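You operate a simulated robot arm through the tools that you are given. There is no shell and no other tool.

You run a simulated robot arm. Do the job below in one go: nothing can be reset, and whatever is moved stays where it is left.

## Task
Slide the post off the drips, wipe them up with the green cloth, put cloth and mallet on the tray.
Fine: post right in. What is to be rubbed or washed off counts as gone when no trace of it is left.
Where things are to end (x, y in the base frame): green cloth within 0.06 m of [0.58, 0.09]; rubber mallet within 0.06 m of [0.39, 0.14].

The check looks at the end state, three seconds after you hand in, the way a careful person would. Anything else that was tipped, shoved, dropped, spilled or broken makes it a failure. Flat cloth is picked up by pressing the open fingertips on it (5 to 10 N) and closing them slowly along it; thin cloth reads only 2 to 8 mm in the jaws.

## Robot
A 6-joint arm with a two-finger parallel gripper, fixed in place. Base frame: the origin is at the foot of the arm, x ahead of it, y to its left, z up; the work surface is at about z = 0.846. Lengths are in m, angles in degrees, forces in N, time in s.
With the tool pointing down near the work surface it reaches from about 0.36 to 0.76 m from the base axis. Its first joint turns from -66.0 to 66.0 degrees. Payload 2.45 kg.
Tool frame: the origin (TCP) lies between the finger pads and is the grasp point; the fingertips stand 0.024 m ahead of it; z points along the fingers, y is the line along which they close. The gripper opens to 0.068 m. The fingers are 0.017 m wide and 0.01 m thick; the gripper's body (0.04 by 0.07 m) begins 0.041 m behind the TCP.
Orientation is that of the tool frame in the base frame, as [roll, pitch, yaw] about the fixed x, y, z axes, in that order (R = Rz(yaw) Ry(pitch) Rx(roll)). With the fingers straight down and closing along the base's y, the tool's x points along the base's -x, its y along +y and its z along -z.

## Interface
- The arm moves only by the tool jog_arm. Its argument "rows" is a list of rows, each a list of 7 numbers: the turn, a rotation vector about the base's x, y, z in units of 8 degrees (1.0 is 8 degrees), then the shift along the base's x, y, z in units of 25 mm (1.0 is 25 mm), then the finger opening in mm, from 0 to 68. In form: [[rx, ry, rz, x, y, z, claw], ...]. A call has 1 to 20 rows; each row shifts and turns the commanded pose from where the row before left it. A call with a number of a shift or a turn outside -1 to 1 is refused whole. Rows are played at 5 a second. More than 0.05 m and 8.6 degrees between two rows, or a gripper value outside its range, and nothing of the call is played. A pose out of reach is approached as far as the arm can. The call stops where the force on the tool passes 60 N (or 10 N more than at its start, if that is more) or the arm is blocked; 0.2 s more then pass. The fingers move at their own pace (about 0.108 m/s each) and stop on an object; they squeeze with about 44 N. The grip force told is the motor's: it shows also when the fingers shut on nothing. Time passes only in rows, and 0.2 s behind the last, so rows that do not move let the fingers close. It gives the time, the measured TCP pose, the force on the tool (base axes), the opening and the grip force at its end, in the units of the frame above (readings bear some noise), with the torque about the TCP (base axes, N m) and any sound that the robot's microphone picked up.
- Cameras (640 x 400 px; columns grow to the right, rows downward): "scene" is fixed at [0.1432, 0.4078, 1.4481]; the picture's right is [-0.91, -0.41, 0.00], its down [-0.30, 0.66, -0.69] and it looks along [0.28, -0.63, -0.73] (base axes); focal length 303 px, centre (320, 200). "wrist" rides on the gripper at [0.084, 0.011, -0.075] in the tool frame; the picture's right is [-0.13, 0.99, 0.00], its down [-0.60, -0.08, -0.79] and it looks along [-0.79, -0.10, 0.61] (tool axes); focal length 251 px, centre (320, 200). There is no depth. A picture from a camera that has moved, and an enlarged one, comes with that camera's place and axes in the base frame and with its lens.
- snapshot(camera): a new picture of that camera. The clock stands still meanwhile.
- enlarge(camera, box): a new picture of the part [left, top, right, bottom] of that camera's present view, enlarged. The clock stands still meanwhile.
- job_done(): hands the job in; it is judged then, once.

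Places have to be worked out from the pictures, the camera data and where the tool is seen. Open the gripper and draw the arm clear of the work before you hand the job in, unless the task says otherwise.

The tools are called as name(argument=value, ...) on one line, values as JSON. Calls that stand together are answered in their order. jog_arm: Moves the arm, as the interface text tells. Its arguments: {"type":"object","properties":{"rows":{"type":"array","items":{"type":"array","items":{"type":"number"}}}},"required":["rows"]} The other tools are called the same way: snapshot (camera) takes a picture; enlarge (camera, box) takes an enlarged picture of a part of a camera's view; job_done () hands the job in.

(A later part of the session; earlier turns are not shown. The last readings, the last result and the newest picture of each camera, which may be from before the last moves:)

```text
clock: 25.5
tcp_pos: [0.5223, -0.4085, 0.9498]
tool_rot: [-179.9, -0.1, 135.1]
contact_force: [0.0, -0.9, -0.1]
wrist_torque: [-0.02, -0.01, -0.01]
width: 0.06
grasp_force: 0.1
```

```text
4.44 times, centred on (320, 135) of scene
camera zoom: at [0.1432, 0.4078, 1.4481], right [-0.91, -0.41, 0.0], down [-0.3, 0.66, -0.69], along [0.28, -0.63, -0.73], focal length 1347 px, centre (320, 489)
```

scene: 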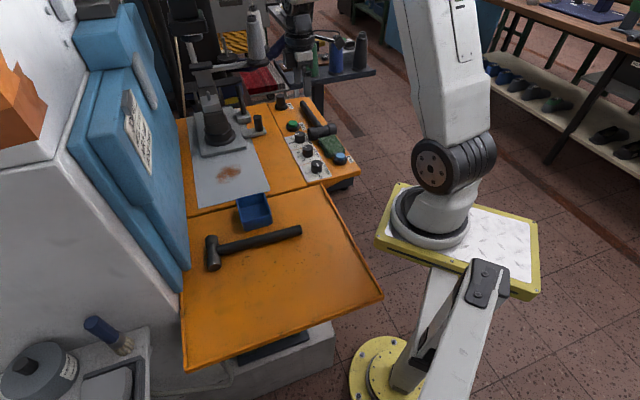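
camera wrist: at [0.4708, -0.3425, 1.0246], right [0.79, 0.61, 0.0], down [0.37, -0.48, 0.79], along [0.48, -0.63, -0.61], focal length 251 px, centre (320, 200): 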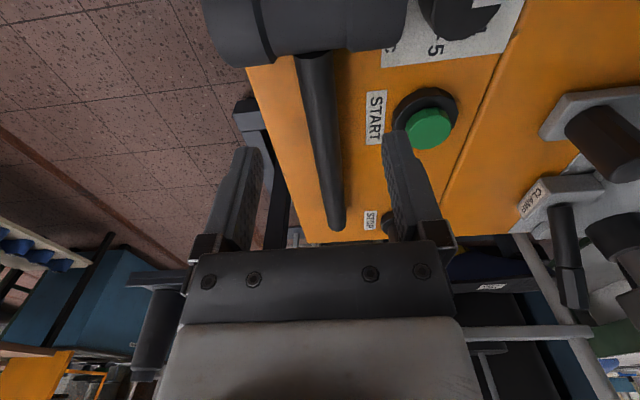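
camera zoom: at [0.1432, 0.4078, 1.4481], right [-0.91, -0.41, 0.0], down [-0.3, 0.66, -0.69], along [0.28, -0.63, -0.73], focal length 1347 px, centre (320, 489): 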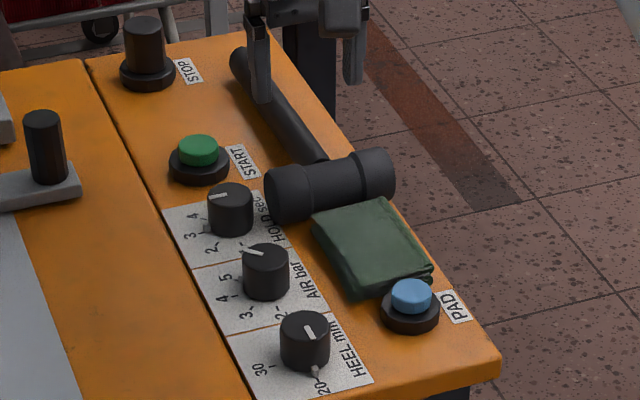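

The handle axis is at about 3 mm to one side of the TCP; I correct that and descend to z 0.873, with the fingertips just above the panel.

jog_arm(rows=[[0, 0, 0, -0.08, -0.08, -1, 60], [0, 0, 0, 0, 0, -1, 60], [0, 0, 0, 0, 0, -0.6, 60], [0, 0, 0, 0, 0, -0.47, 60], [0, 0, 0, 0, 0, 0, 60]])

snapshot(camera="wrist")

enlarge(camera="scene", box=[275, 90, 365, 180])

```text
clock: 26.7
tcp_pos: [0.519, -0.4101, 0.8743]
tool_rot: [-179.9, -0.1, 135.0]
contact_force: [0.5, -0.8, -0.3]
wrist_torque: [-0.01, 0.05, 0.02]
width: 0.06
grasp_force: 0.0
```

```text
taken
camera wrist: at [0.4684, -0.3448, 0.9492], right [0.79, 0.61, 0.0], down [0.37, -0.48, 0.79], along [0.48, -0.63, -0.61], focal length 251 px, centre (320, 200)
```

wrist: 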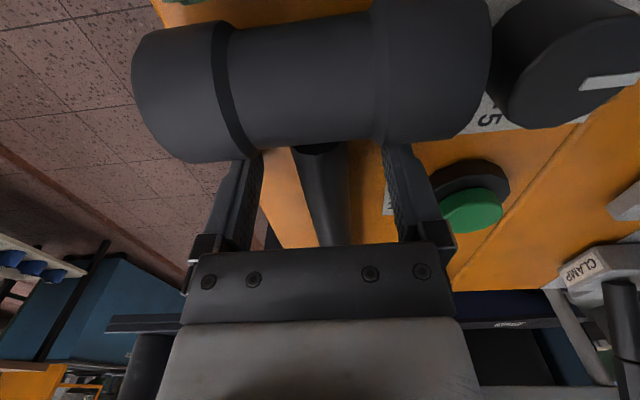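

```text
4.44 times, centred on (320, 135) of scene
camera zoom: at [0.1432, 0.4078, 1.4481], right [-0.91, -0.41, 0.0], down [-0.3, 0.66, -0.69], along [0.28, -0.63, -0.73], focal length 1347 px, centre (320, 489)
```

zoom: 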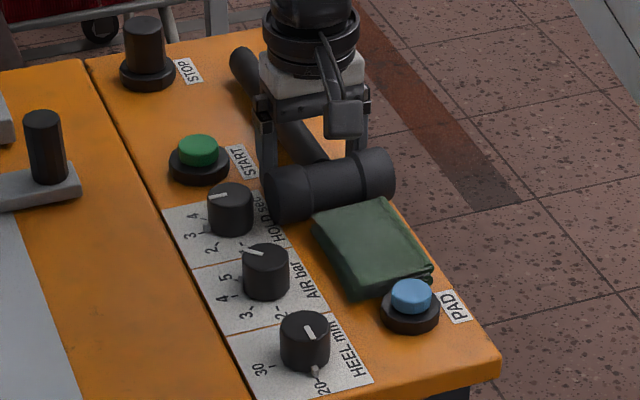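

The fingers straddle the handle right behind the head, with no contact. I close on it.

jog_arm(rows=[[0, 0, 0, 0, 0, 0, 45], [0, 0, 0, 0, 0, 0, 30], [0, 0, 0, 0, 0, 0, 15], [0, 0, 0, 0, 0, 0, 5], [0, 0, 0, 0, 0, 0, 5]])

```text
clock: 27.9
tcp_pos: [0.5201, -0.4111, 0.8745]
tool_rot: [-179.9, -0.1, 135.1]
contact_force: [0.8, 0.2, 0.4]
wrist_torque: [0.05, -0.16, -0.03]
width: 0.023
grasp_force: 39.3
```

The grip holds at 23 mm with 39 N. I lift slowly straight up.

jog_arm(rows=[[0, 0, 0, 0, 0, 0.3, 5], [0, 0, 0, 0, 0, 0.4, 5], [0, 0, 0, 0, 0, 0.5, 5], [0, 0, 0, 0, 0, 0.6, 5], [0, 0, 0, 0, 0, 0.6, 5], [0, 0, 0, 0, 0, 0, 5]])

snapshot(camera="wrist")

enlarge(camera="scene", box=[255, 70, 365, 180])

```text
clock: 29.3
tcp_pos: [0.5198, -0.411, 0.9345]
tool_rot: [-180.0, -0.2, 135.0]
contact_force: [0.2, 0.4, -2.6]
wrist_torque: [-0.01, -0.06, 0.02]
width: 0.0229
grasp_force: 39.2
```

```text
taken
camera wrist: at [0.4692, -0.3451, 1.0095], right [0.79, 0.61, 0.0], down [0.37, -0.48, 0.79], along [0.48, -0.63, -0.61], focal length 251 px, centre (320, 200)
```

wrist: 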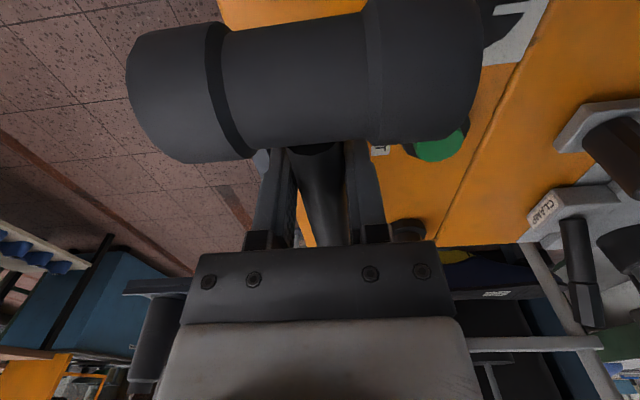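

```text
3.64 times, centred on (310, 125) of scene
camera zoom: at [0.1432, 0.4078, 1.4481], right [-0.91, -0.41, 0.0], down [-0.3, 0.66, -0.69], along [0.28, -0.63, -0.73], focal length 1102 px, centre (356, 473)
```

zoom: 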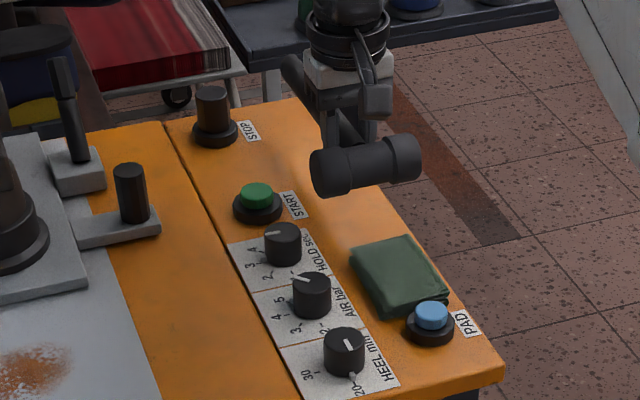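

The mallet hangs level in the grip (about 0.3 kg) with the head ahead of the TCP. I lift higher and carry it toward the tray while turning 90°, so it will lie parallel to the steel hammer with its head toward the blue housing.

jog_arm(rows=[[0, 0, 0, 0, 0, 0.8, 5], [0, 0, 0, 0, 0, 1, 5], [0, 0, 0, 0, 0, 1, 5], [0, 0, 0, 0, 0, 1, 5], [0, 0, 0, 0, 0.3, 0.8, 5], [0, 0, -0.4, -0.1, 0.7, 0, 5], [0, 0, -0.5, -0.2, 0.9, 0, 5], [0, 0, -0.5, -0.2, 0.9, 0, 5], [0, 0, -0.5, -0.2, 0.9, 0, 5], [0, 0, -0.5, -0.2, 0.9, 0, 5], [0, 0, -0.5, -0.2, 0.9, 0, 5], [0, 0, -0.5, -0.2, 0.9, 0, 5], [0, 0, -0.5, -0.2, 0.9, 0, 5], [0, 0, -0.5, -0.2, 0.9, 0, 5], [0, 0, -0.5, -0.2, 0.9, 0, 5], [0, 0, -0.5, -0.2, 0.9, 0, 5], [0, 0, -0.5, -0.2, 0.9, 0, 5], [0, 0, -0.5, -0.2, 0.9, 0, 5], [0, 0, -0.3, -0.1, 0.5, 0, 5], [0, 0, 0, 0, 0, 0, 5]])

snapshot(camera="scene")

snapshot(camera="wrist")

```text
clock: 33.5
tcp_pos: [0.4552, -0.1034, 1.0499]
tool_rot: [-179.9, -0.2, 81.4]
contact_force: [0.7, -0.1, -4.0]
wrist_torque: [-0.03, 0.0, 0.04]
width: 0.0225
grasp_force: 39.3
```

```text
taken
```

scene: 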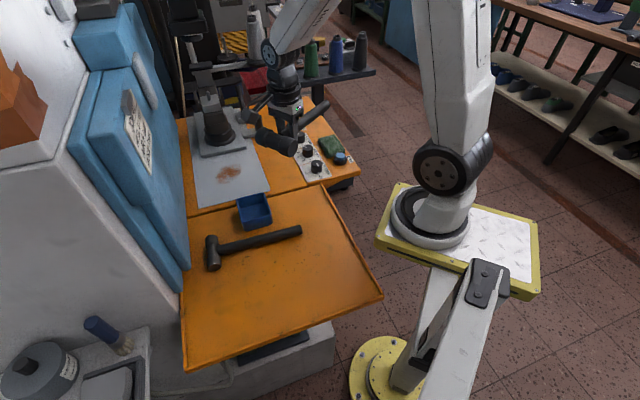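

```text
taken
camera wrist: at [0.4794, -0.0229, 1.1249], right [0.96, -0.28, 0.0], down [-0.17, -0.59, 0.79], along [-0.22, -0.76, -0.61], focal length 251 px, centre (320, 200)
```

wrist: 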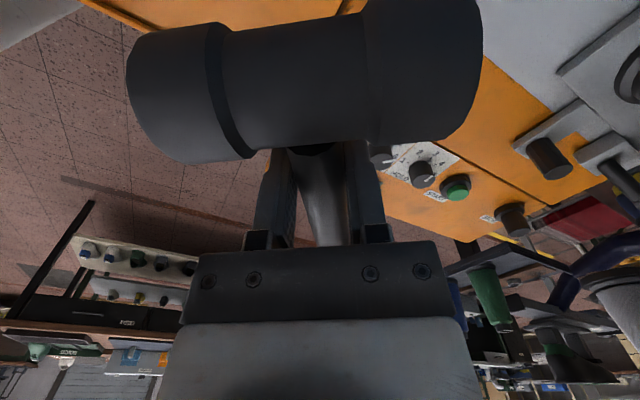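

All is clear and the mallet is stable. I continue to above the tray spot at about (0.385, 0.150), finishing the turn to yaw 45°.

jog_arm(rows=[[0, 0, -0.2, -0.15, 0.5, 0, 5], [0, 0, -0.43, -0.26, 0.95, 0, 5], [0, 0, -0.43, -0.26, 0.95, 0, 5], [0, 0, -0.43, -0.26, 0.95, 0, 5], [0, 0, -0.43, -0.26, 0.95, 0, 5], [0, 0, -0.43, -0.26, 0.95, 0, 5], [0, 0, -0.43, -0.26, 0.95, 0, 5], [0, 0, -0.43, -0.26, 0.95, 0, 5], [0, 0, -0.43, -0.26, 0.95, 0, 5], [0, 0, -0.43, -0.26, 0.95, 0, 5], [0, 0, -0.43, -0.26, 0.95, 0, 5], [0, 0, -0.05, -0.07, 0.1, 0, 5], [0, 0, 0, 0, 0, 0, 5]])

snapshot(camera="scene")

snapshot(camera="wrist")

```text
clock: 36.3
tcp_pos: [0.3833, 0.1501, 1.0499]
tool_rot: [-179.9, -0.1, 45.0]
contact_force: [-0.1, -0.3, -3.1]
wrist_torque: [-0.03, 0.03, -0.01]
width: 0.0226
grasp_force: 39.1
```

```text
taken
```

scene: 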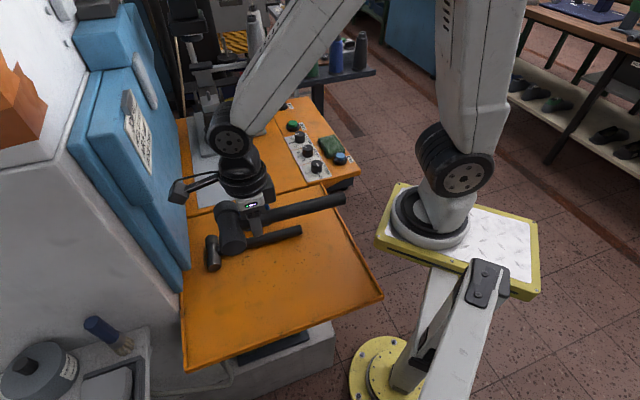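

```text
taken
camera wrist: at [0.451, 0.2007, 1.1243], right [0.61, -0.79, 0.0], down [-0.48, -0.37, 0.79], along [-0.63, -0.48, -0.61], focal length 251 px, centre (320, 200)
```

wrist: 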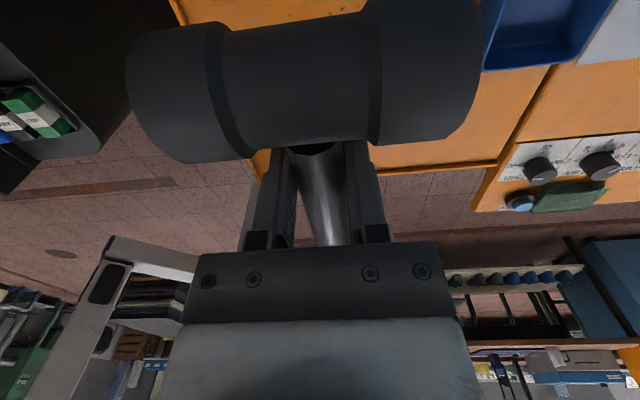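

The pose is reached. I lower to z ≈ 0.925 and check the clearance to the steel hammer before going on.

jog_arm(rows=[[0, 0, 0, 0, 0, -0.8, 5], [0, 0, 0, 0, 0, -1, 5], [0, 0, 0, 0, 0, -1, 5], [0, 0, 0, 0, 0, -1, 5], [0, 0, 0, 0, 0, -0.8, 5], [0, 0, 0, 0, 0, -0.4, 5], [0, 0, 0, 0, 0, 0, 5]])

enlarge(camera="scene", box=[160, 160, 380, 320])

snapshot(camera="wrist")

```text
clock: 37.9
tcp_pos: [0.3848, 0.1493, 0.9229]
tool_rot: [-179.9, -0.1, 45.0]
contact_force: [-0.1, 0.3, -3.2]
wrist_torque: [-0.01, 0.01, 0.0]
width: 0.023
grasp_force: 39.6
```

```text
2.50 times, centred on (270, 240) of scene
camera zoom: at [0.1432, 0.4078, 1.4481], right [-0.91, -0.41, 0.0], down [-0.3, 0.66, -0.69], along [0.28, -0.63, -0.73], focal length 758 px, centre (445, 100)
```

zoom: 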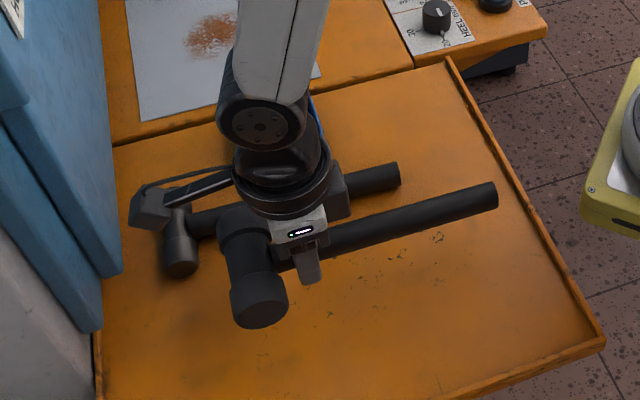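

```text
taken
camera wrist: at [0.4529, 0.2006, 0.9983], right [0.61, -0.79, 0.0], down [-0.48, -0.37, 0.79], along [-0.63, -0.48, -0.61], focal length 251 px, centre (320, 200)
```

wrist: 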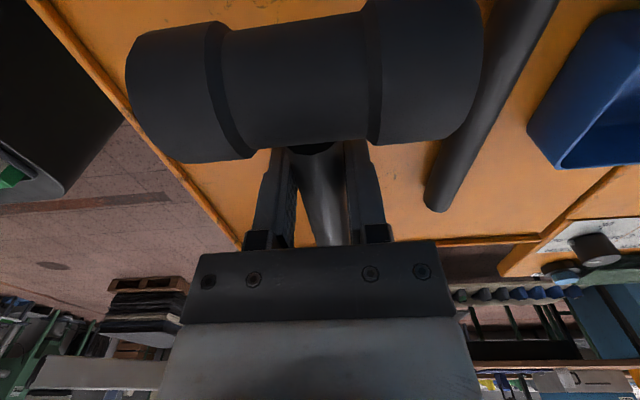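

Clearance is good: the mallet head's end (s≈0.21) stays well short of the hammer handle. I lower the last 5 cm gently.

jog_arm(rows=[[0, 0, 0, 0, 0, -0.8, 5], [0, 0, 0, 0, 0, -0.6, 5], [0, 0, 0, 0, 0, -0.3, 5], [0, 0, 0, 0, 0, -0.1, 5], [0, 0, 0, 0, 0, 0, 5]])

```text
clock: 39.1
tcp_pos: [0.385, 0.1493, 0.88]
tool_rot: [-179.9, -0.3, 45.0]
contact_force: [0.3, 0.1, -3.6]
wrist_torque: [-0.05, 0.01, 0.01]
width: 0.0225
grasp_force: 39.3
```

No contact yet at z 0.880 (only the mallet's weight). I creep down in 2.5 mm steps.

jog_arm(rows=[[0, 0, 0, 0, 0, -0.1, 5], [0, 0, 0, 0, 0, -0.1, 5], [0, 0, 0, 0, 0, 0, 5]])

enlarge(camera="scene", box=[160, 160, 380, 320])

```text
clock: 39.9
tcp_pos: [0.3842, 0.1488, 0.8745]
tool_rot: [-179.9, -0.1, 45.0]
contact_force: [0.0, 0.3, -3.6]
wrist_torque: [-0.05, 0.03, -0.01]
width: 0.0225
grasp_force: 39.5
```

```text
2.50 times, centred on (270, 240) of scene
camera zoom: at [0.1432, 0.4078, 1.4481], right [-0.91, -0.41, 0.0], down [-0.3, 0.66, -0.69], along [0.28, -0.63, -0.73], focal length 758 px, centre (445, 100)
```

zoom: 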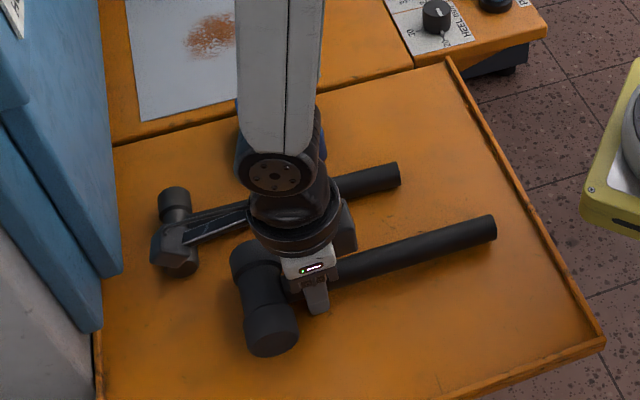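

Still free at 0.8745, so the tray floor is a bit lower than the panel. I keep creeping down.

jog_arm(rows=[[0, 0, 0, 0, 0, -0.08, 5], [0, 0, 0, 0, 0, -0.08, 5], [0, 0, 0, 0, 0, 0, 5]])

```text
clock: 40.7
tcp_pos: [0.3835, 0.1493, 0.8708]
tool_rot: [-179.9, -0.2, 45.1]
contact_force: [0.4, -1.0, 12.9]
wrist_torque: [-0.84, 0.48, -0.02]
width: 0.0229
grasp_force: 39.1
```

Contact: 13 N upward, with the mallet resting on head and handle. I open the fingers gradually.

jog_arm(rows=[[0, 0, 0, 0, 0, 0.05, 20], [0, 0, 0, 0, 0, 0, 26], [0, 0, 0, 0, 0, 0, 32], [0, 0, 0, 0, 0, 0, 44], [0, 0, 0, 0, 0, 0, 56], [0, 0, 0, 0, 0, 0, 56]])

enlarge(camera="scene", box=[160, 160, 380, 320])

snapshot(camera="wrist")

```text
clock: 42.1
tcp_pos: [0.3839, 0.1495, 0.8724]
tool_rot: [-180.0, -0.2, 45.0]
contact_force: [-0.8, 0.0, -0.6]
wrist_torque: [-0.01, 0.03, -0.01]
width: 0.056
grasp_force: 0.0
```

```text
2.50 times, centred on (270, 240) of scene
camera zoom: at [0.1432, 0.4078, 1.4481], right [-0.91, -0.41, 0.0], down [-0.3, 0.66, -0.69], along [0.28, -0.63, -0.73], focal length 758 px, centre (445, 100)
```

zoom: 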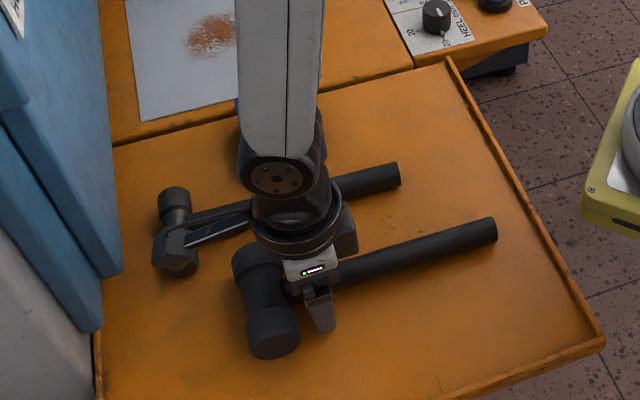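

```text
taken
camera wrist: at [0.451, 0.1999, 0.9468], right [0.61, -0.79, 0.0], down [-0.48, -0.37, 0.79], along [-0.63, -0.48, -0.61], focal length 251 px, centre (320, 200)
```

wrist: 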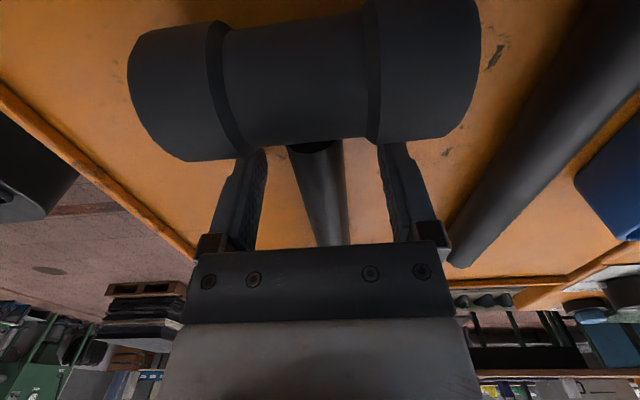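

The mallet is free and lying parallel to the hammer. I rise straight up and then swing over toward the cloth, turning +180° so the wrist camera is on the outer side there.

jog_arm(rows=[[0, 0, 0, 0, 0, 0.5, 60], [0, 0, 0, 0, 0, 1, 60], [0, 0, 0, 0, 0, 1, 60], [0, 0, 0, 0, 0, 1, 60], [0, 0, 0.9, 0.1, 0, 1, 60], [0, 0, 0.95, 0.1, 0, 1, 60], [0, 0, 0.95, 0.1, -0.3, 1, 60], [0, 0, 0.95, 0.1, -0.6, 1, 60], [0, 0, 0.95, 0.1, -0.9, 0.5, 60], [0, 0, 0.95, 0.1, -0.95, 0, 60], [0, 0, 0.95, 0.1, -0.95, 0, 60], [0, 0, 0.95, 0.1, -0.95, 0, 60], [0, 0, 0.95, 0.1, -0.95, 0, 60], [0, 0, 0.95, 0.1, -0.95, 0, 60], [0, 0, 0.95, 0.1, -0.95, 0, 60], [0, 0, 0.95, 0.1, -0.95, 0, 60], [0, 0, 0.95, 0.1, -0.95, 0, 60], [0, 0, 0.95, 0.1, -0.95, 0, 60], [0, 0, 0.95, 0.1, -0.95, 0, 60], [0, 0, 0, 0, 0, 0, 60]])

snapshot(camera="scene")

```text
clock: 46.3
tcp_pos: [0.4215, -0.1339, 1.0743]
tool_rot: [-179.9, -0.2, 158.7]
contact_force: [-1.6, 0.0, 0.1]
wrist_torque: [0.01, -0.03, -0.02]
width: 0.0597
grasp_force: 0.1
```

```text
taken
```

scene: 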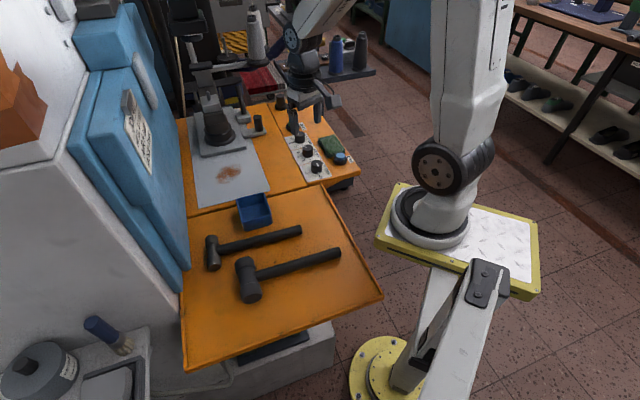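

Both tools lie well apart on the tray and the hammer has not moved. I zoom in to measure exactly where the mallet ended up.

enlarge(camera="scene", box=[190, 195, 390, 320])

snapshot(camera="wrist")

```text
3.20 times, centred on (290, 258) of scene
camera zoom: at [0.1432, 0.4078, 1.4481], right [-0.91, -0.41, 0.0], down [-0.3, 0.66, -0.69], along [0.28, -0.63, -0.73], focal length 970 px, centre (416, 16)
```

zoom: 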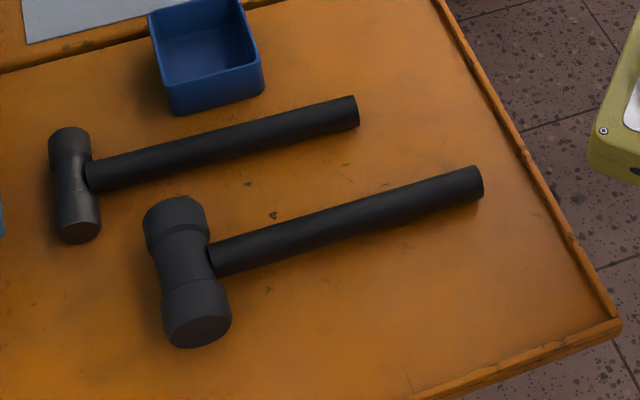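

```text
taken
camera wrist: at [0.3485, -0.0938, 1.148], right [0.48, 0.88, 0.0], down [0.54, -0.29, 0.79], along [0.69, -0.38, -0.61], focal length 251 px, centre (320, 200)
```

wrist: 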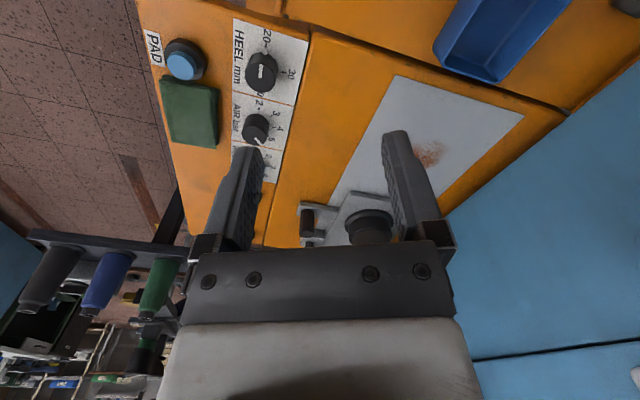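

The mallet sits about right, perhaps 1 cm short along its axis – I may trim that at the end. Now I go on to above the cloth at about (0.44, -0.345), finishing the turn to yaw -135°.

jog_arm(rows=[[0, 0, 0.9, 0.05, -0.9, 0, 60], [0, 0, 0.92, 0.08, -0.94, 0, 60], [0, 0, 0.92, 0.08, -0.94, -0.2, 60], [0, 0, 0.92, 0.08, -0.94, -0.4, 60], [0, 0, 0.92, 0.08, -0.94, -0.6, 60], [0, 0, 0.92, 0.08, -0.94, -0.6, 60], [0, 0, 0.92, 0.08, -0.94, -0.6, 60], [0, 0, 0.92, 0.08, -0.94, -0.6, 60], [0, 0, 0.95, 0.08, -0.94, 0, 60], [0, 0, 0, 0, 0, 0, 60]])

snapshot(camera="wrist")

enlarge(camera="scene", box=[275, 90, 365, 180])

```text
clock: 48.5
tcp_pos: [0.4386, -0.3446, 0.9956]
tool_rot: [-179.9, -0.2, -134.9]
contact_force: [0.0, -0.9, -0.5]
wrist_torque: [0.01, 0.0, 0.01]
width: 0.0601
grasp_force: 0.0
```

```text
taken
camera wrist: at [0.3725, -0.397, 1.0709], right [-0.61, 0.79, 0.0], down [0.48, 0.37, 0.79], along [0.63, 0.48, -0.61], focal length 251 px, centre (320, 200)
```

wrist: 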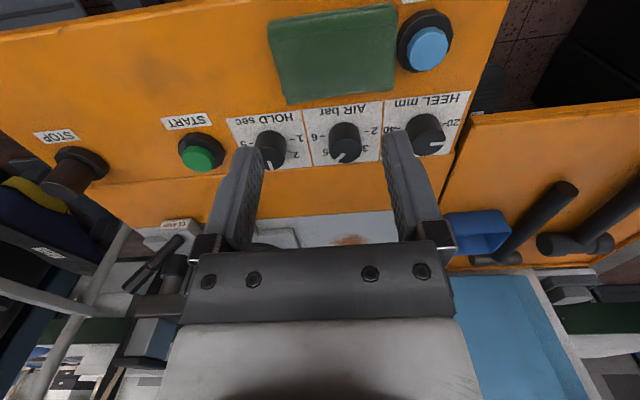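

```text
4.44 times, centred on (320, 135) of scene
camera zoom: at [0.1432, 0.4078, 1.4481], right [-0.91, -0.41, 0.0], down [-0.3, 0.66, -0.69], along [0.28, -0.63, -0.73], focal length 1347 px, centre (320, 489)
```

zoom: 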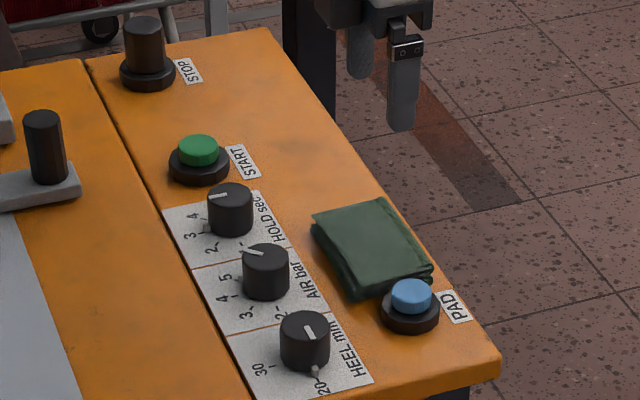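

The cloth is now measured at centre ≈ (0.441, -0.333), about 6.5 × 9.5 cm, its corner close to the PAD button base. I centre slightly inward of it at (0.444, -0.337), with 50 mm opening so the fingers stay clear of PAD, and descend to just above it.

jog_arm(rows=[[0, 0, 0, 0.22, 0.32, -0.8, 50], [0, 0, 0, 0, 0, -1, 50], [0, 0, 0, 0, 0, -1, 50], [0, 0, 0, 0, 0, -0.8, 50], [0, 0, 0, 0, 0, -0.6, 50], [0, 0, 0, 0, 0, 0, 50]])

snapshot(camera="wrist")

enlarge(camera="scene", box=[275, 90, 365, 180])

```text
clock: 49.9
tcp_pos: [0.4437, -0.3368, 0.8951]
tool_rot: [-179.7, -0.2, -135.0]
contact_force: [-13.1, 11.0, 52.2]
wrist_torque: [0.84, 0.88, 0.0]
width: 0.0503
grasp_force: 0.2
```

```text
taken
camera wrist: at [0.378, -0.3894, 0.9696], right [-0.61, 0.79, -0.01], down [0.48, 0.38, 0.79], along [0.63, 0.48, -0.61], focal length 251 px, centre (320, 200)
```

wrist: 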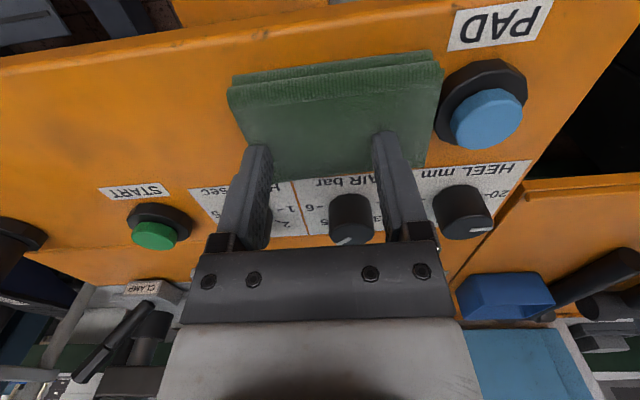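

```text
4.44 times, centred on (320, 135) of scene
camera zoom: at [0.142, 0.4087, 1.448], right [-0.91, -0.41, 0.0], down [-0.3, 0.66, -0.69], along [0.28, -0.63, -0.72], focal length 1347 px, centre (320, 489)
```

zoom: 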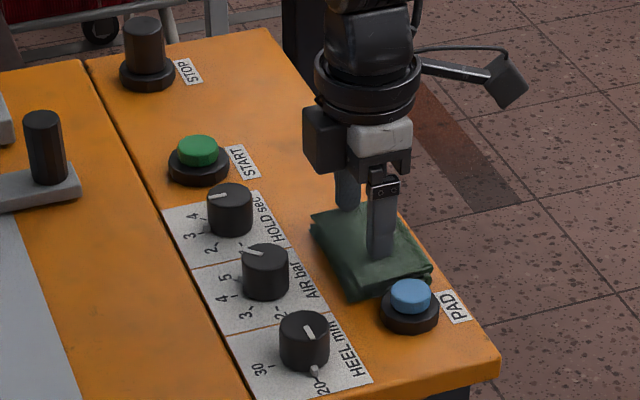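

The force is already 52 N at z 0.895: the folded cloth is much thicker than assumed. I back off upward at once to relieve the force.

jog_arm(rows=[[0, 0, 0, 0, 0, 0.2, 50], [0, 0, 0, 0, 0, 0, 50]])

```text
clock: 50.5
tcp_pos: [0.4456, -0.3363, 0.8954]
tool_rot: [-179.8, -0.2, -134.9]
contact_force: [0.8, -2.4, 5.6]
wrist_torque: [0.04, 0.03, -0.01]
width: 0.0498
grasp_force: 0.0
```

Now a 5.6 N press at z 0.895. I close the fingers slowly along the cloth.

jog_arm(rows=[[0, 0, 0, 0, 0, 0, 46], [0, 0, 0, 0, 0, 0, 42], [0, 0, 0, 0, 0, 0, 38], [0, 0, 0, 0, 0, 0, 34], [0, 0, 0, 0, 0, 0, 30]])

enlarge(camera="scene", box=[275, 90, 365, 180])

snapshot(camera="wrist")

```text
clock: 51.7
tcp_pos: [0.445, -0.3366, 0.8958]
tool_rot: [-179.9, -0.2, -135.0]
contact_force: [-0.2, -0.2, -0.4]
wrist_torque: [0.01, -0.03, -0.03]
width: 0.0298
grasp_force: 0.0
```

```text
4.44 times, centred on (320, 135) of scene
camera zoom: at [0.1432, 0.4078, 1.4481], right [-0.91, -0.41, 0.0], down [-0.3, 0.66, -0.69], along [0.28, -0.63, -0.73], focal length 1347 px, centre (320, 489)
```

zoom: 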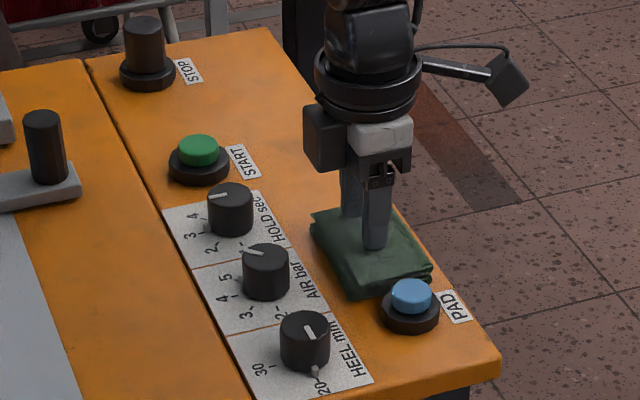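

```text
taken
camera wrist: at [0.3781, -0.3893, 0.9708], right [-0.61, 0.79, 0.0], down [0.48, 0.37, 0.79], along [0.63, 0.48, -0.61], focal length 251 px, centre (320, 200)
```

wrist: 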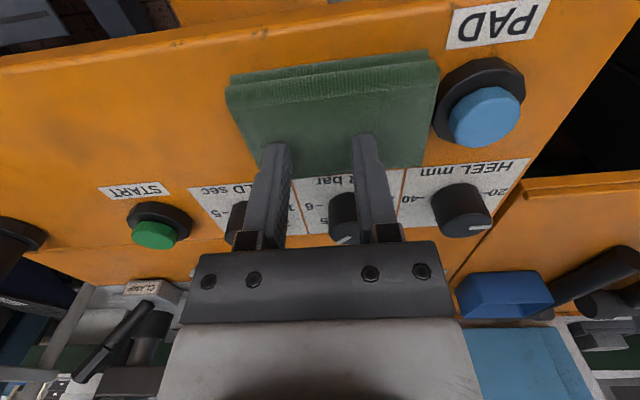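

At this height the press has vanished, so nothing is pinched yet. I reopen to 50 mm and press down in 1 mm steps to reach 5–10 N.

jog_arm(rows=[[0, 0, 0, 0, 0, 0.1, 50], [0, 0, 0, 0, 0, 0, 50], [0, 0, 0, 0, 0, -0.1, 50], [0, 0, 0, 0, 0, -0.04, 50], [0, 0, 0, 0, 0, 0, 50]])

```text
clock: 52.9
tcp_pos: [0.4433, -0.3361, 0.8953]
tool_rot: [-179.8, -0.3, -135.0]
contact_force: [-0.3, -1.1, 1.4]
wrist_torque: [0.07, 0.04, -0.01]
width: 0.0501
grasp_force: 0.1
```

Force is 1.4 N; I go down a little more.

jog_arm(rows=[[0, 0, 0, 0, 0, -0.05, 50], [0, 0, 0, 0, 0, 0, 50]])

```text
clock: 53.5
tcp_pos: [0.443, -0.336, 0.8946]
tool_rot: [-179.7, -0.1, -134.9]
contact_force: [-0.7, 2.4, 16.9]
wrist_torque: [0.28, 0.19, 0.0]
width: 0.0503
grasp_force: 0.3
```

16.9 N is a little too much; I ease up about half a millimetre and then close slowly.

jog_arm(rows=[[0, 0, 0, 0, 0, -0.0, 50], [0, 0, 0, 0, 0, 0.025, 50], [0, 0, 0, 0, 0, 0, 50]])

```text
clock: 54.3
tcp_pos: [0.4431, -0.3361, 0.895]
tool_rot: [-179.8, -0.2, -135.0]
contact_force: [2.8, -1.4, 9.4]
wrist_torque: [0.05, 0.04, 0.01]
width: 0.0501
grasp_force: 0.2
```

The press reads 9.4 N. I close the fingers slowly, 3 mm per row.

jog_arm(rows=[[0, 0, 0, 0, 0, 0, 47], [0, 0, 0, 0, 0, 0, 44], [0, 0, 0, 0, 0, 0, 41], [0, 0, 0, 0, 0, 0, 38]])

snapshot(camera="wrist")

```text
clock: 55.3
tcp_pos: [0.4423, -0.3363, 0.8952]
tool_rot: [180.0, -0.2, -135.0]
contact_force: [-1.4, 1.3, 13.7]
wrist_torque: [0.12, 0.13, -0.02]
width: 0.0458
grasp_force: 4.9
```

```text
taken
camera wrist: at [0.3763, -0.3883, 0.9702], right [-0.61, 0.79, 0.0], down [0.48, 0.37, 0.79], along [0.63, 0.48, -0.61], focal length 251 px, centre (320, 200)
```

wrist: 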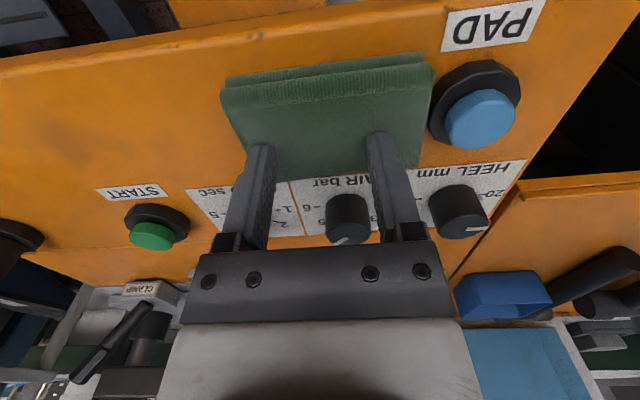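

The fingers now meet resistance (45.8 mm, 4.9 N): the cloth is being gripped. I continue closing slowly.

jog_arm(rows=[[0, 0, 0, 0, 0, 0, 34], [0, 0, 0, 0, 0, 0, 30], [0, 0, 0, 0, 0, 0, 26], [0, 0, 0, 0, 0, 0, 22]])

snapshot(camera="wrist")

enlarge(camera="scene", box=[275, 90, 365, 180])

```text
clock: 56.3
tcp_pos: [0.4436, -0.3357, 0.8959]
tool_rot: [-179.9, -0.2, -135.0]
contact_force: [-2.4, 3.2, 10.9]
wrist_torque: [0.13, 0.12, -0.01]
width: 0.0279
grasp_force: 3.6
```

```text
taken
camera wrist: at [0.3766, -0.3885, 0.9702], right [-0.61, 0.79, 0.0], down [0.48, 0.37, 0.79], along [0.63, 0.48, -0.61], focal length 251 px, centre (320, 200)
```

wrist: 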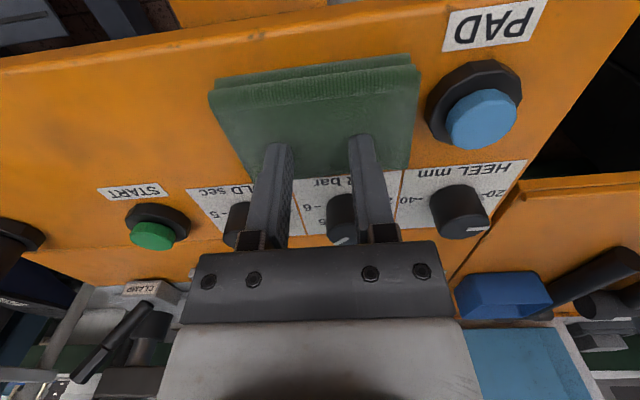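

```text
4.44 times, centred on (320, 135) of scene
camera zoom: at [0.1429, 0.408, 1.4481], right [-0.91, -0.41, 0.0], down [-0.3, 0.66, -0.69], along [0.28, -0.63, -0.73], focal length 1347 px, centre (320, 489)
```

zoom: 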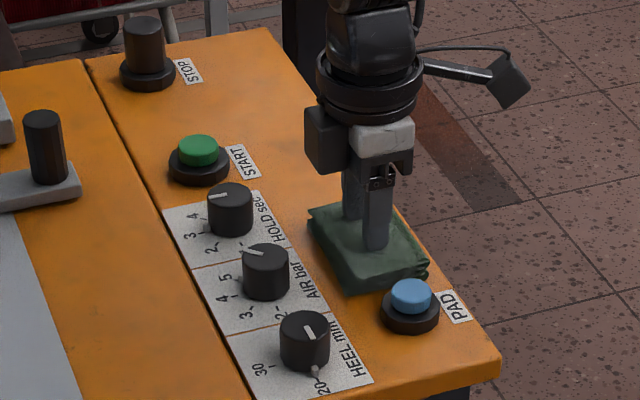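

The cloth shifted slightly inward with the dragging finger, still under the fingertips with about 11 N. I keep closing slowly to the end.

jog_arm(rows=[[0, 0, 0, 0, 0, 0, 19], [0, 0, 0, 0, 0, 0, 16], [0, 0, 0, 0, 0, 0, 13], [0, 0, 0, 0, 0, 0, 10], [0, 0, 0, 0, 0, 0, 7], [0, 0, 0, 0, 0, 0, 4], [0, 0, 0, 0, 0, 0, 1], [0, 0, 0, 0, 0, 0, 0], [0, 0, 0, 0, 0, 0, 0]])

snapshot(camera="wrist")

enlarge(camera="scene", box=[275, 90, 365, 180])

```text
clock: 58.3
tcp_pos: [0.4432, -0.3371, 0.8939]
tool_rot: [-179.8, -0.2, -135.1]
contact_force: [1.5, -0.1, 5.3]
wrist_torque: [0.01, -0.04, 0.05]
width: 0.0
grasp_force: 23.4
```

```text
taken
camera wrist: at [0.3769, -0.3888, 0.9702], right [-0.61, 0.79, 0.0], down [0.48, 0.37, 0.79], along [0.63, 0.48, -0.61], focal length 251 px, centre (320, 200)
```

wrist: 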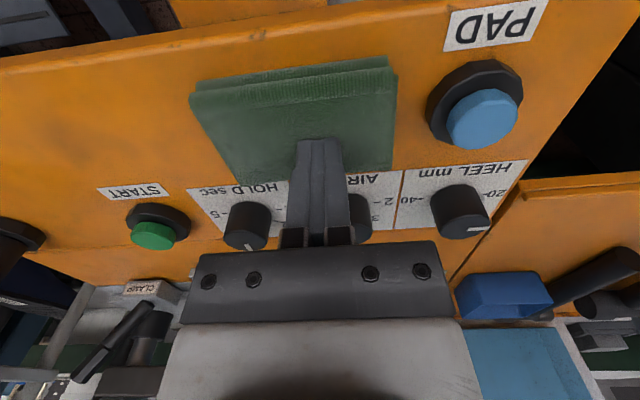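

```text
4.44 times, centred on (320, 135) of scene
camera zoom: at [0.1431, 0.4078, 1.4481], right [-0.91, -0.41, 0.0], down [-0.3, 0.66, -0.69], along [0.28, -0.63, -0.73], focal length 1347 px, centre (320, 489)
```

zoom: 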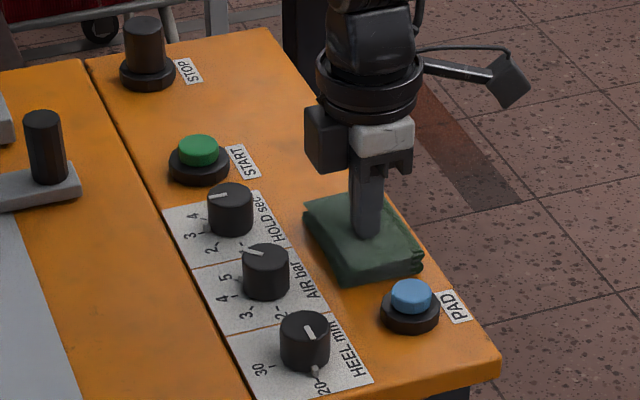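

The jaws shut on nothing: the folded cloth behaves like a firm pad about 2 cm thick and only slid about 1 cm. A side grip across its 6 cm width (jaws open to 6.8 cm) should work better; I rise to measure its place exactly.

jog_arm(rows=[[0, 0, 0, 0, 0, 0.5, 0], [0, 0, 0, 0, 0, 1, 30], [0, 0, 0, 0, 0, 1, 68], [0, 0, 0, 0, 0, 1, 68], [0, 0, 0, 0, 0, 0.7, 68], [0, 0, 0, 0, 0, 0, 68]])

snapshot(camera="wrist")

enlarge(camera="wrist", box=[220, 0, 460, 150])

enlarge(camera="scene", box=[295, 110, 365, 170])

```text
clock: 59.7
tcp_pos: [0.4417, -0.3351, 1.0008]
tool_rot: [-179.8, -0.1, -135.0]
contact_force: [0.3, 0.4, 0.0]
wrist_torque: [0.0, -0.02, 0.01]
width: 0.0678
grasp_force: 0.1
```

```text
taken
camera wrist: at [0.3763, -0.3881, 1.0757], right [-0.61, 0.79, 0.0], down [0.48, 0.37, 0.79], along [0.63, 0.48, -0.61], focal length 251 px, centre (320, 200)
```

wrist: 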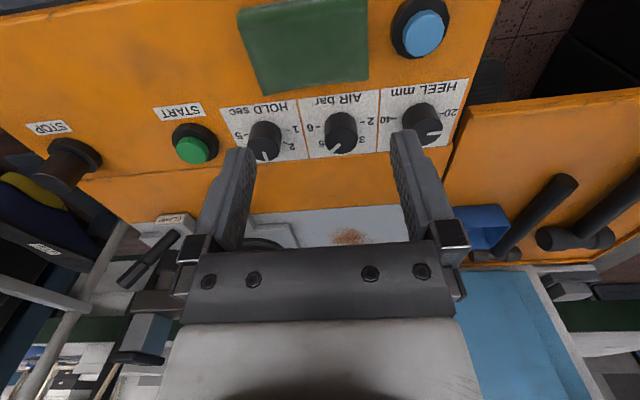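

```text
2.67 times, centred on (340, 75) of wrist
camera zoom: at [0.3763, -0.3881, 1.0757], right [-0.61, 0.79, 0.0], down [0.48, 0.37, 0.79], along [0.63, 0.48, -0.61], focal length 670 px, centre (267, 533)
```

zoom: 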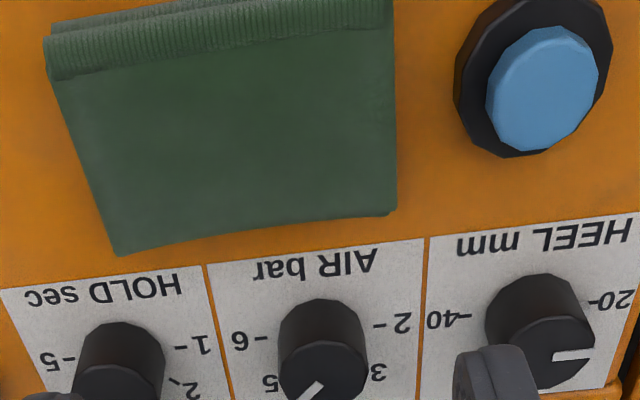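

```text
6.67 times, centred on (330, 140) of scene
camera zoom: at [0.1432, 0.4078, 1.4481], right [-0.91, -0.41, 0.0], down [-0.3, 0.66, -0.69], along [0.28, -0.63, -0.73], focal length 2020 px, centre (253, 600)
```

zoom: 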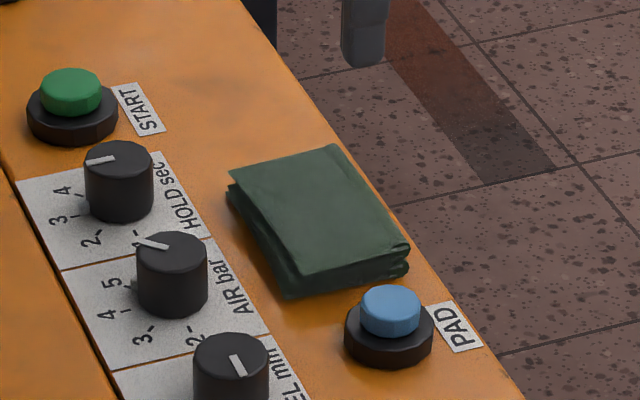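

The pad spans roughly e 0.047–0.104 across (about 5.5 cm), centred at (0.447, -0.340). I turn back 90° so that the jaws close across it.

jog_arm(rows=[[0, 0, -0.9375, 0.02, -0.02, 0, 68], [0, 0, -0.9375, 0.02, -0.02, 0, 68], [0, 0, -0.9375, 0.02, -0.02, 0, 68], [0, 0, -0.9375, 0.02, -0.02, 0, 68], [0, 0, -0.9375, 0.02, -0.02, 0, 68], [0, 0, -0.9375, 0.02, -0.02, 0, 68], [0, 0, -0.9375, 0.02, -0.02, 0, 68], [0, 0, -0.9375, 0.02, -0.02, 0, 68], [0, 0, -0.9375, 0.02, -0.02, 0, 68], [0, 0, -0.9375, 0.02, -0.02, 0, 68], [0, 0, -0.9375, 0.02, -0.02, 0, 68], [0, 0, -0.9375, 0.01, -0.01, -0.5, 68], [0, 0, 0, 0, 0, -1, 68], [0, 0, 0, 0, 0, -1, 68], [0, 0, 0, 0, 0, -0.8, 68], [0, 0, 0, 0, 0, 0, 68]])

snapshot(camera="wrist")

enlarge(camera="scene", box=[285, 100, 365, 170])

```text
clock: 63.1
tcp_pos: [0.4509, -0.3397, 0.9172]
tool_rot: [-179.9, -0.1, 135.0]
contact_force: [0.7, 1.1, 1.1]
wrist_torque: [0.0, 0.01, -0.03]
width: 0.0682
grasp_force: 0.0
```

```text
taken
camera wrist: at [0.3979, -0.2742, 0.9919], right [0.79, 0.61, 0.0], down [0.37, -0.48, 0.79], along [0.48, -0.63, -0.61], focal length 251 px, centre (320, 200)
```

wrist: 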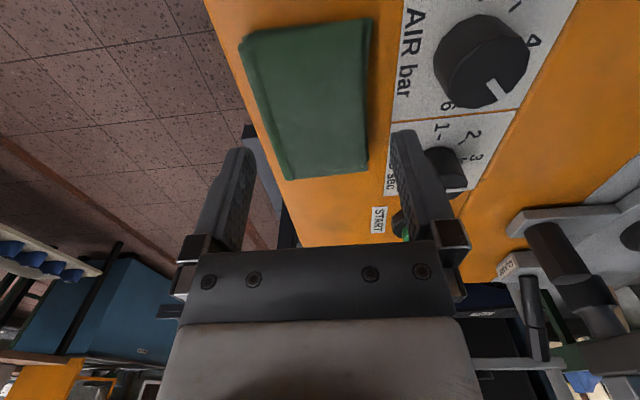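

```text
5.71 times, centred on (325, 135) of scene
camera zoom: at [0.1432, 0.4078, 1.4481], right [-0.91, -0.41, 0.0], down [-0.3, 0.66, -0.69], along [0.28, -0.63, -0.73], focal length 1732 px, centre (291, 571)
```

zoom: 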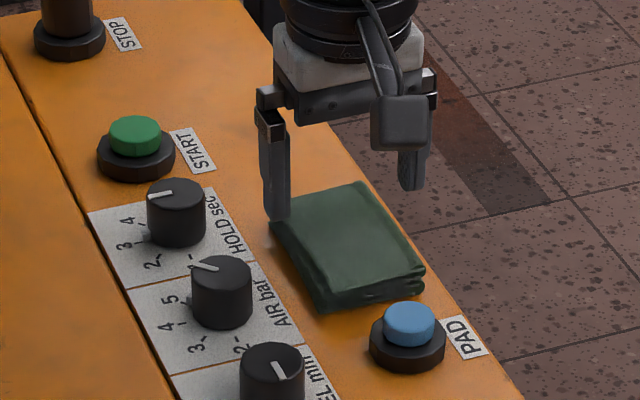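

Measured pad: e 0.0466–0.103, so centred at e 0.0748; I shift 4 mm and descend between the pad's edges, reading the force.

jog_arm(rows=[[0, 0, 0, -0.1, -0.12, -0.4, 68], [0, 0, 0, 0, 0, -0.4, 68], [0, 0, 0, 0, 0, -0.3, 68], [0, 0, 0, 0, 0, 0, 68]])

snapshot(camera="wrist")

```text
clock: 64.1
tcp_pos: [0.4452, -0.3452, 0.8952]
tool_rot: [-179.9, 0.0, 135.0]
contact_force: [-15.6, 15.5, 54.7]
wrist_torque: [1.78, -0.96, 0.82]
width: 0.0679
grasp_force: 0.0
```

```text
taken
camera wrist: at [0.3949, -0.2788, 0.9689], right [0.79, 0.61, 0.0], down [0.37, -0.48, 0.79], along [0.48, -0.63, -0.61], focal length 251 px, centre (320, 200)
```

wrist: 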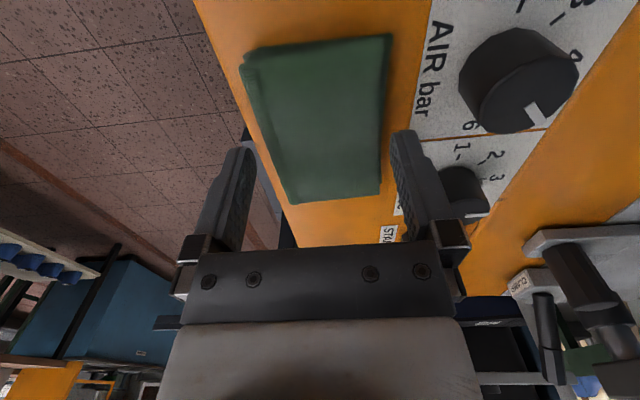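

Contact again on the +e finger (torque says 3.5 cm to that side), so the pad reaches a bit further there than judged. I raise to release the load.

jog_arm(rows=[[0, 0, 0, 0, 0, 0.4, 68], [0, 0, 0, 0, 0, 0.2, 68], [0, 0, 0, 0, 0, 0, 68]])

enlarge(camera="wrist", box=[220, 10, 460, 160])

enlarge(camera="scene", box=[295, 105, 365, 165])

```text
clock: 64.9
tcp_pos: [0.4458, -0.3446, 0.9039]
tool_rot: [-179.8, -0.3, 135.1]
contact_force: [-1.2, -1.0, -1.3]
wrist_torque: [0.04, -0.02, 0.01]
width: 0.068
grasp_force: 0.0
```

```text
2.67 times, centred on (340, 85) of wrist
camera zoom: at [0.3955, -0.2785, 0.9794], right [0.79, 0.61, 0.0], down [0.37, -0.48, 0.79], along [0.48, -0.63, -0.61], focal length 670 px, centre (267, 507)
```

zoom: 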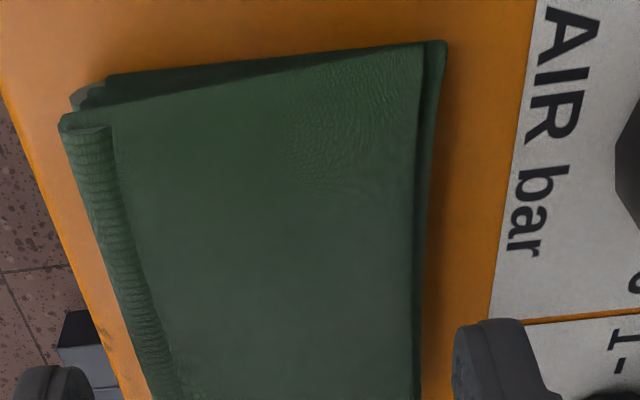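

```text
6.67 times, centred on (330, 135) of scene
camera zoom: at [0.1432, 0.4078, 1.4481], right [-0.91, -0.41, 0.0], down [-0.3, 0.66, -0.69], along [0.28, -0.63, -0.73], focal length 2020 px, centre (253, 633)
```

zoom: 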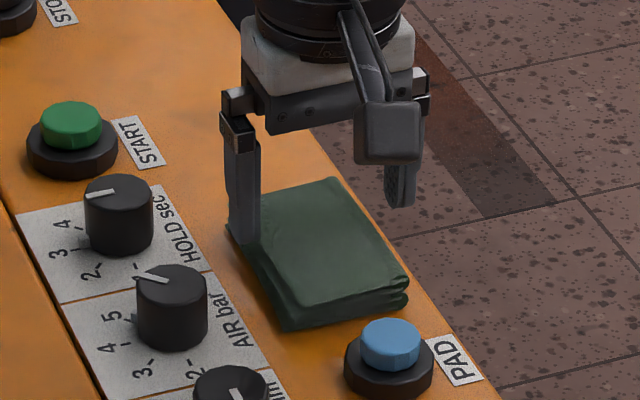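

Seen from the picture, jaw centre is at e 0.0715 and the pad centre at about 0.0735. I shift 2 mm in +e and come down in small steps with the jaws fully open.

jog_arm(rows=[[0, 0, 0, 0.06, 0.06, -0.1, 68], [0, 0, 0, 0, 0, -0.12, 68], [0, 0, 0, 0, 0, -0.06, 68], [0, 0, 0, 0, 0, 0, 68]])

```text
clock: 65.9
tcp_pos: [0.4473, -0.343, 0.899]
tool_rot: [-179.9, -0.2, 135.0]
contact_force: [0.3, 0.1, -1.1]
wrist_torque: [-0.02, 0.01, 0.0]
width: 0.068
grasp_force: 0.0
```

No contact at z 0.899. I creep on down.

jog_arm(rows=[[0, 0, 0, 0, 0, -0.06, 68], [0, 0, 0, 0, 0, -0.06, 68], [0, 0, 0, 0, 0, 0, 68]])

```text
clock: 66.7
tcp_pos: [0.4477, -0.343, 0.895]
tool_rot: [-179.9, -0.2, 134.9]
contact_force: [-0.5, 0.0, 0.1]
wrist_torque: [0.01, -0.02, -0.01]
width: 0.0681
grasp_force: 0.0
```

Still free at 0.895, the height where it touched before. I continue in 1.5 mm steps.

jog_arm(rows=[[0, 0, 0, 0, 0, -0.06, 68], [0, 0, 0, 0, 0, -0.06, 68], [0, 0, 0, 0, 0, 0, 68]])

```text
clock: 67.5
tcp_pos: [0.45, -0.3429, 0.8916]
tool_rot: [-180.0, -0.1, 135.0]
contact_force: [0.1, 0.4, 0.3]
wrist_torque: [-0.02, -0.02, 0.01]
width: 0.0683
grasp_force: 0.1
```

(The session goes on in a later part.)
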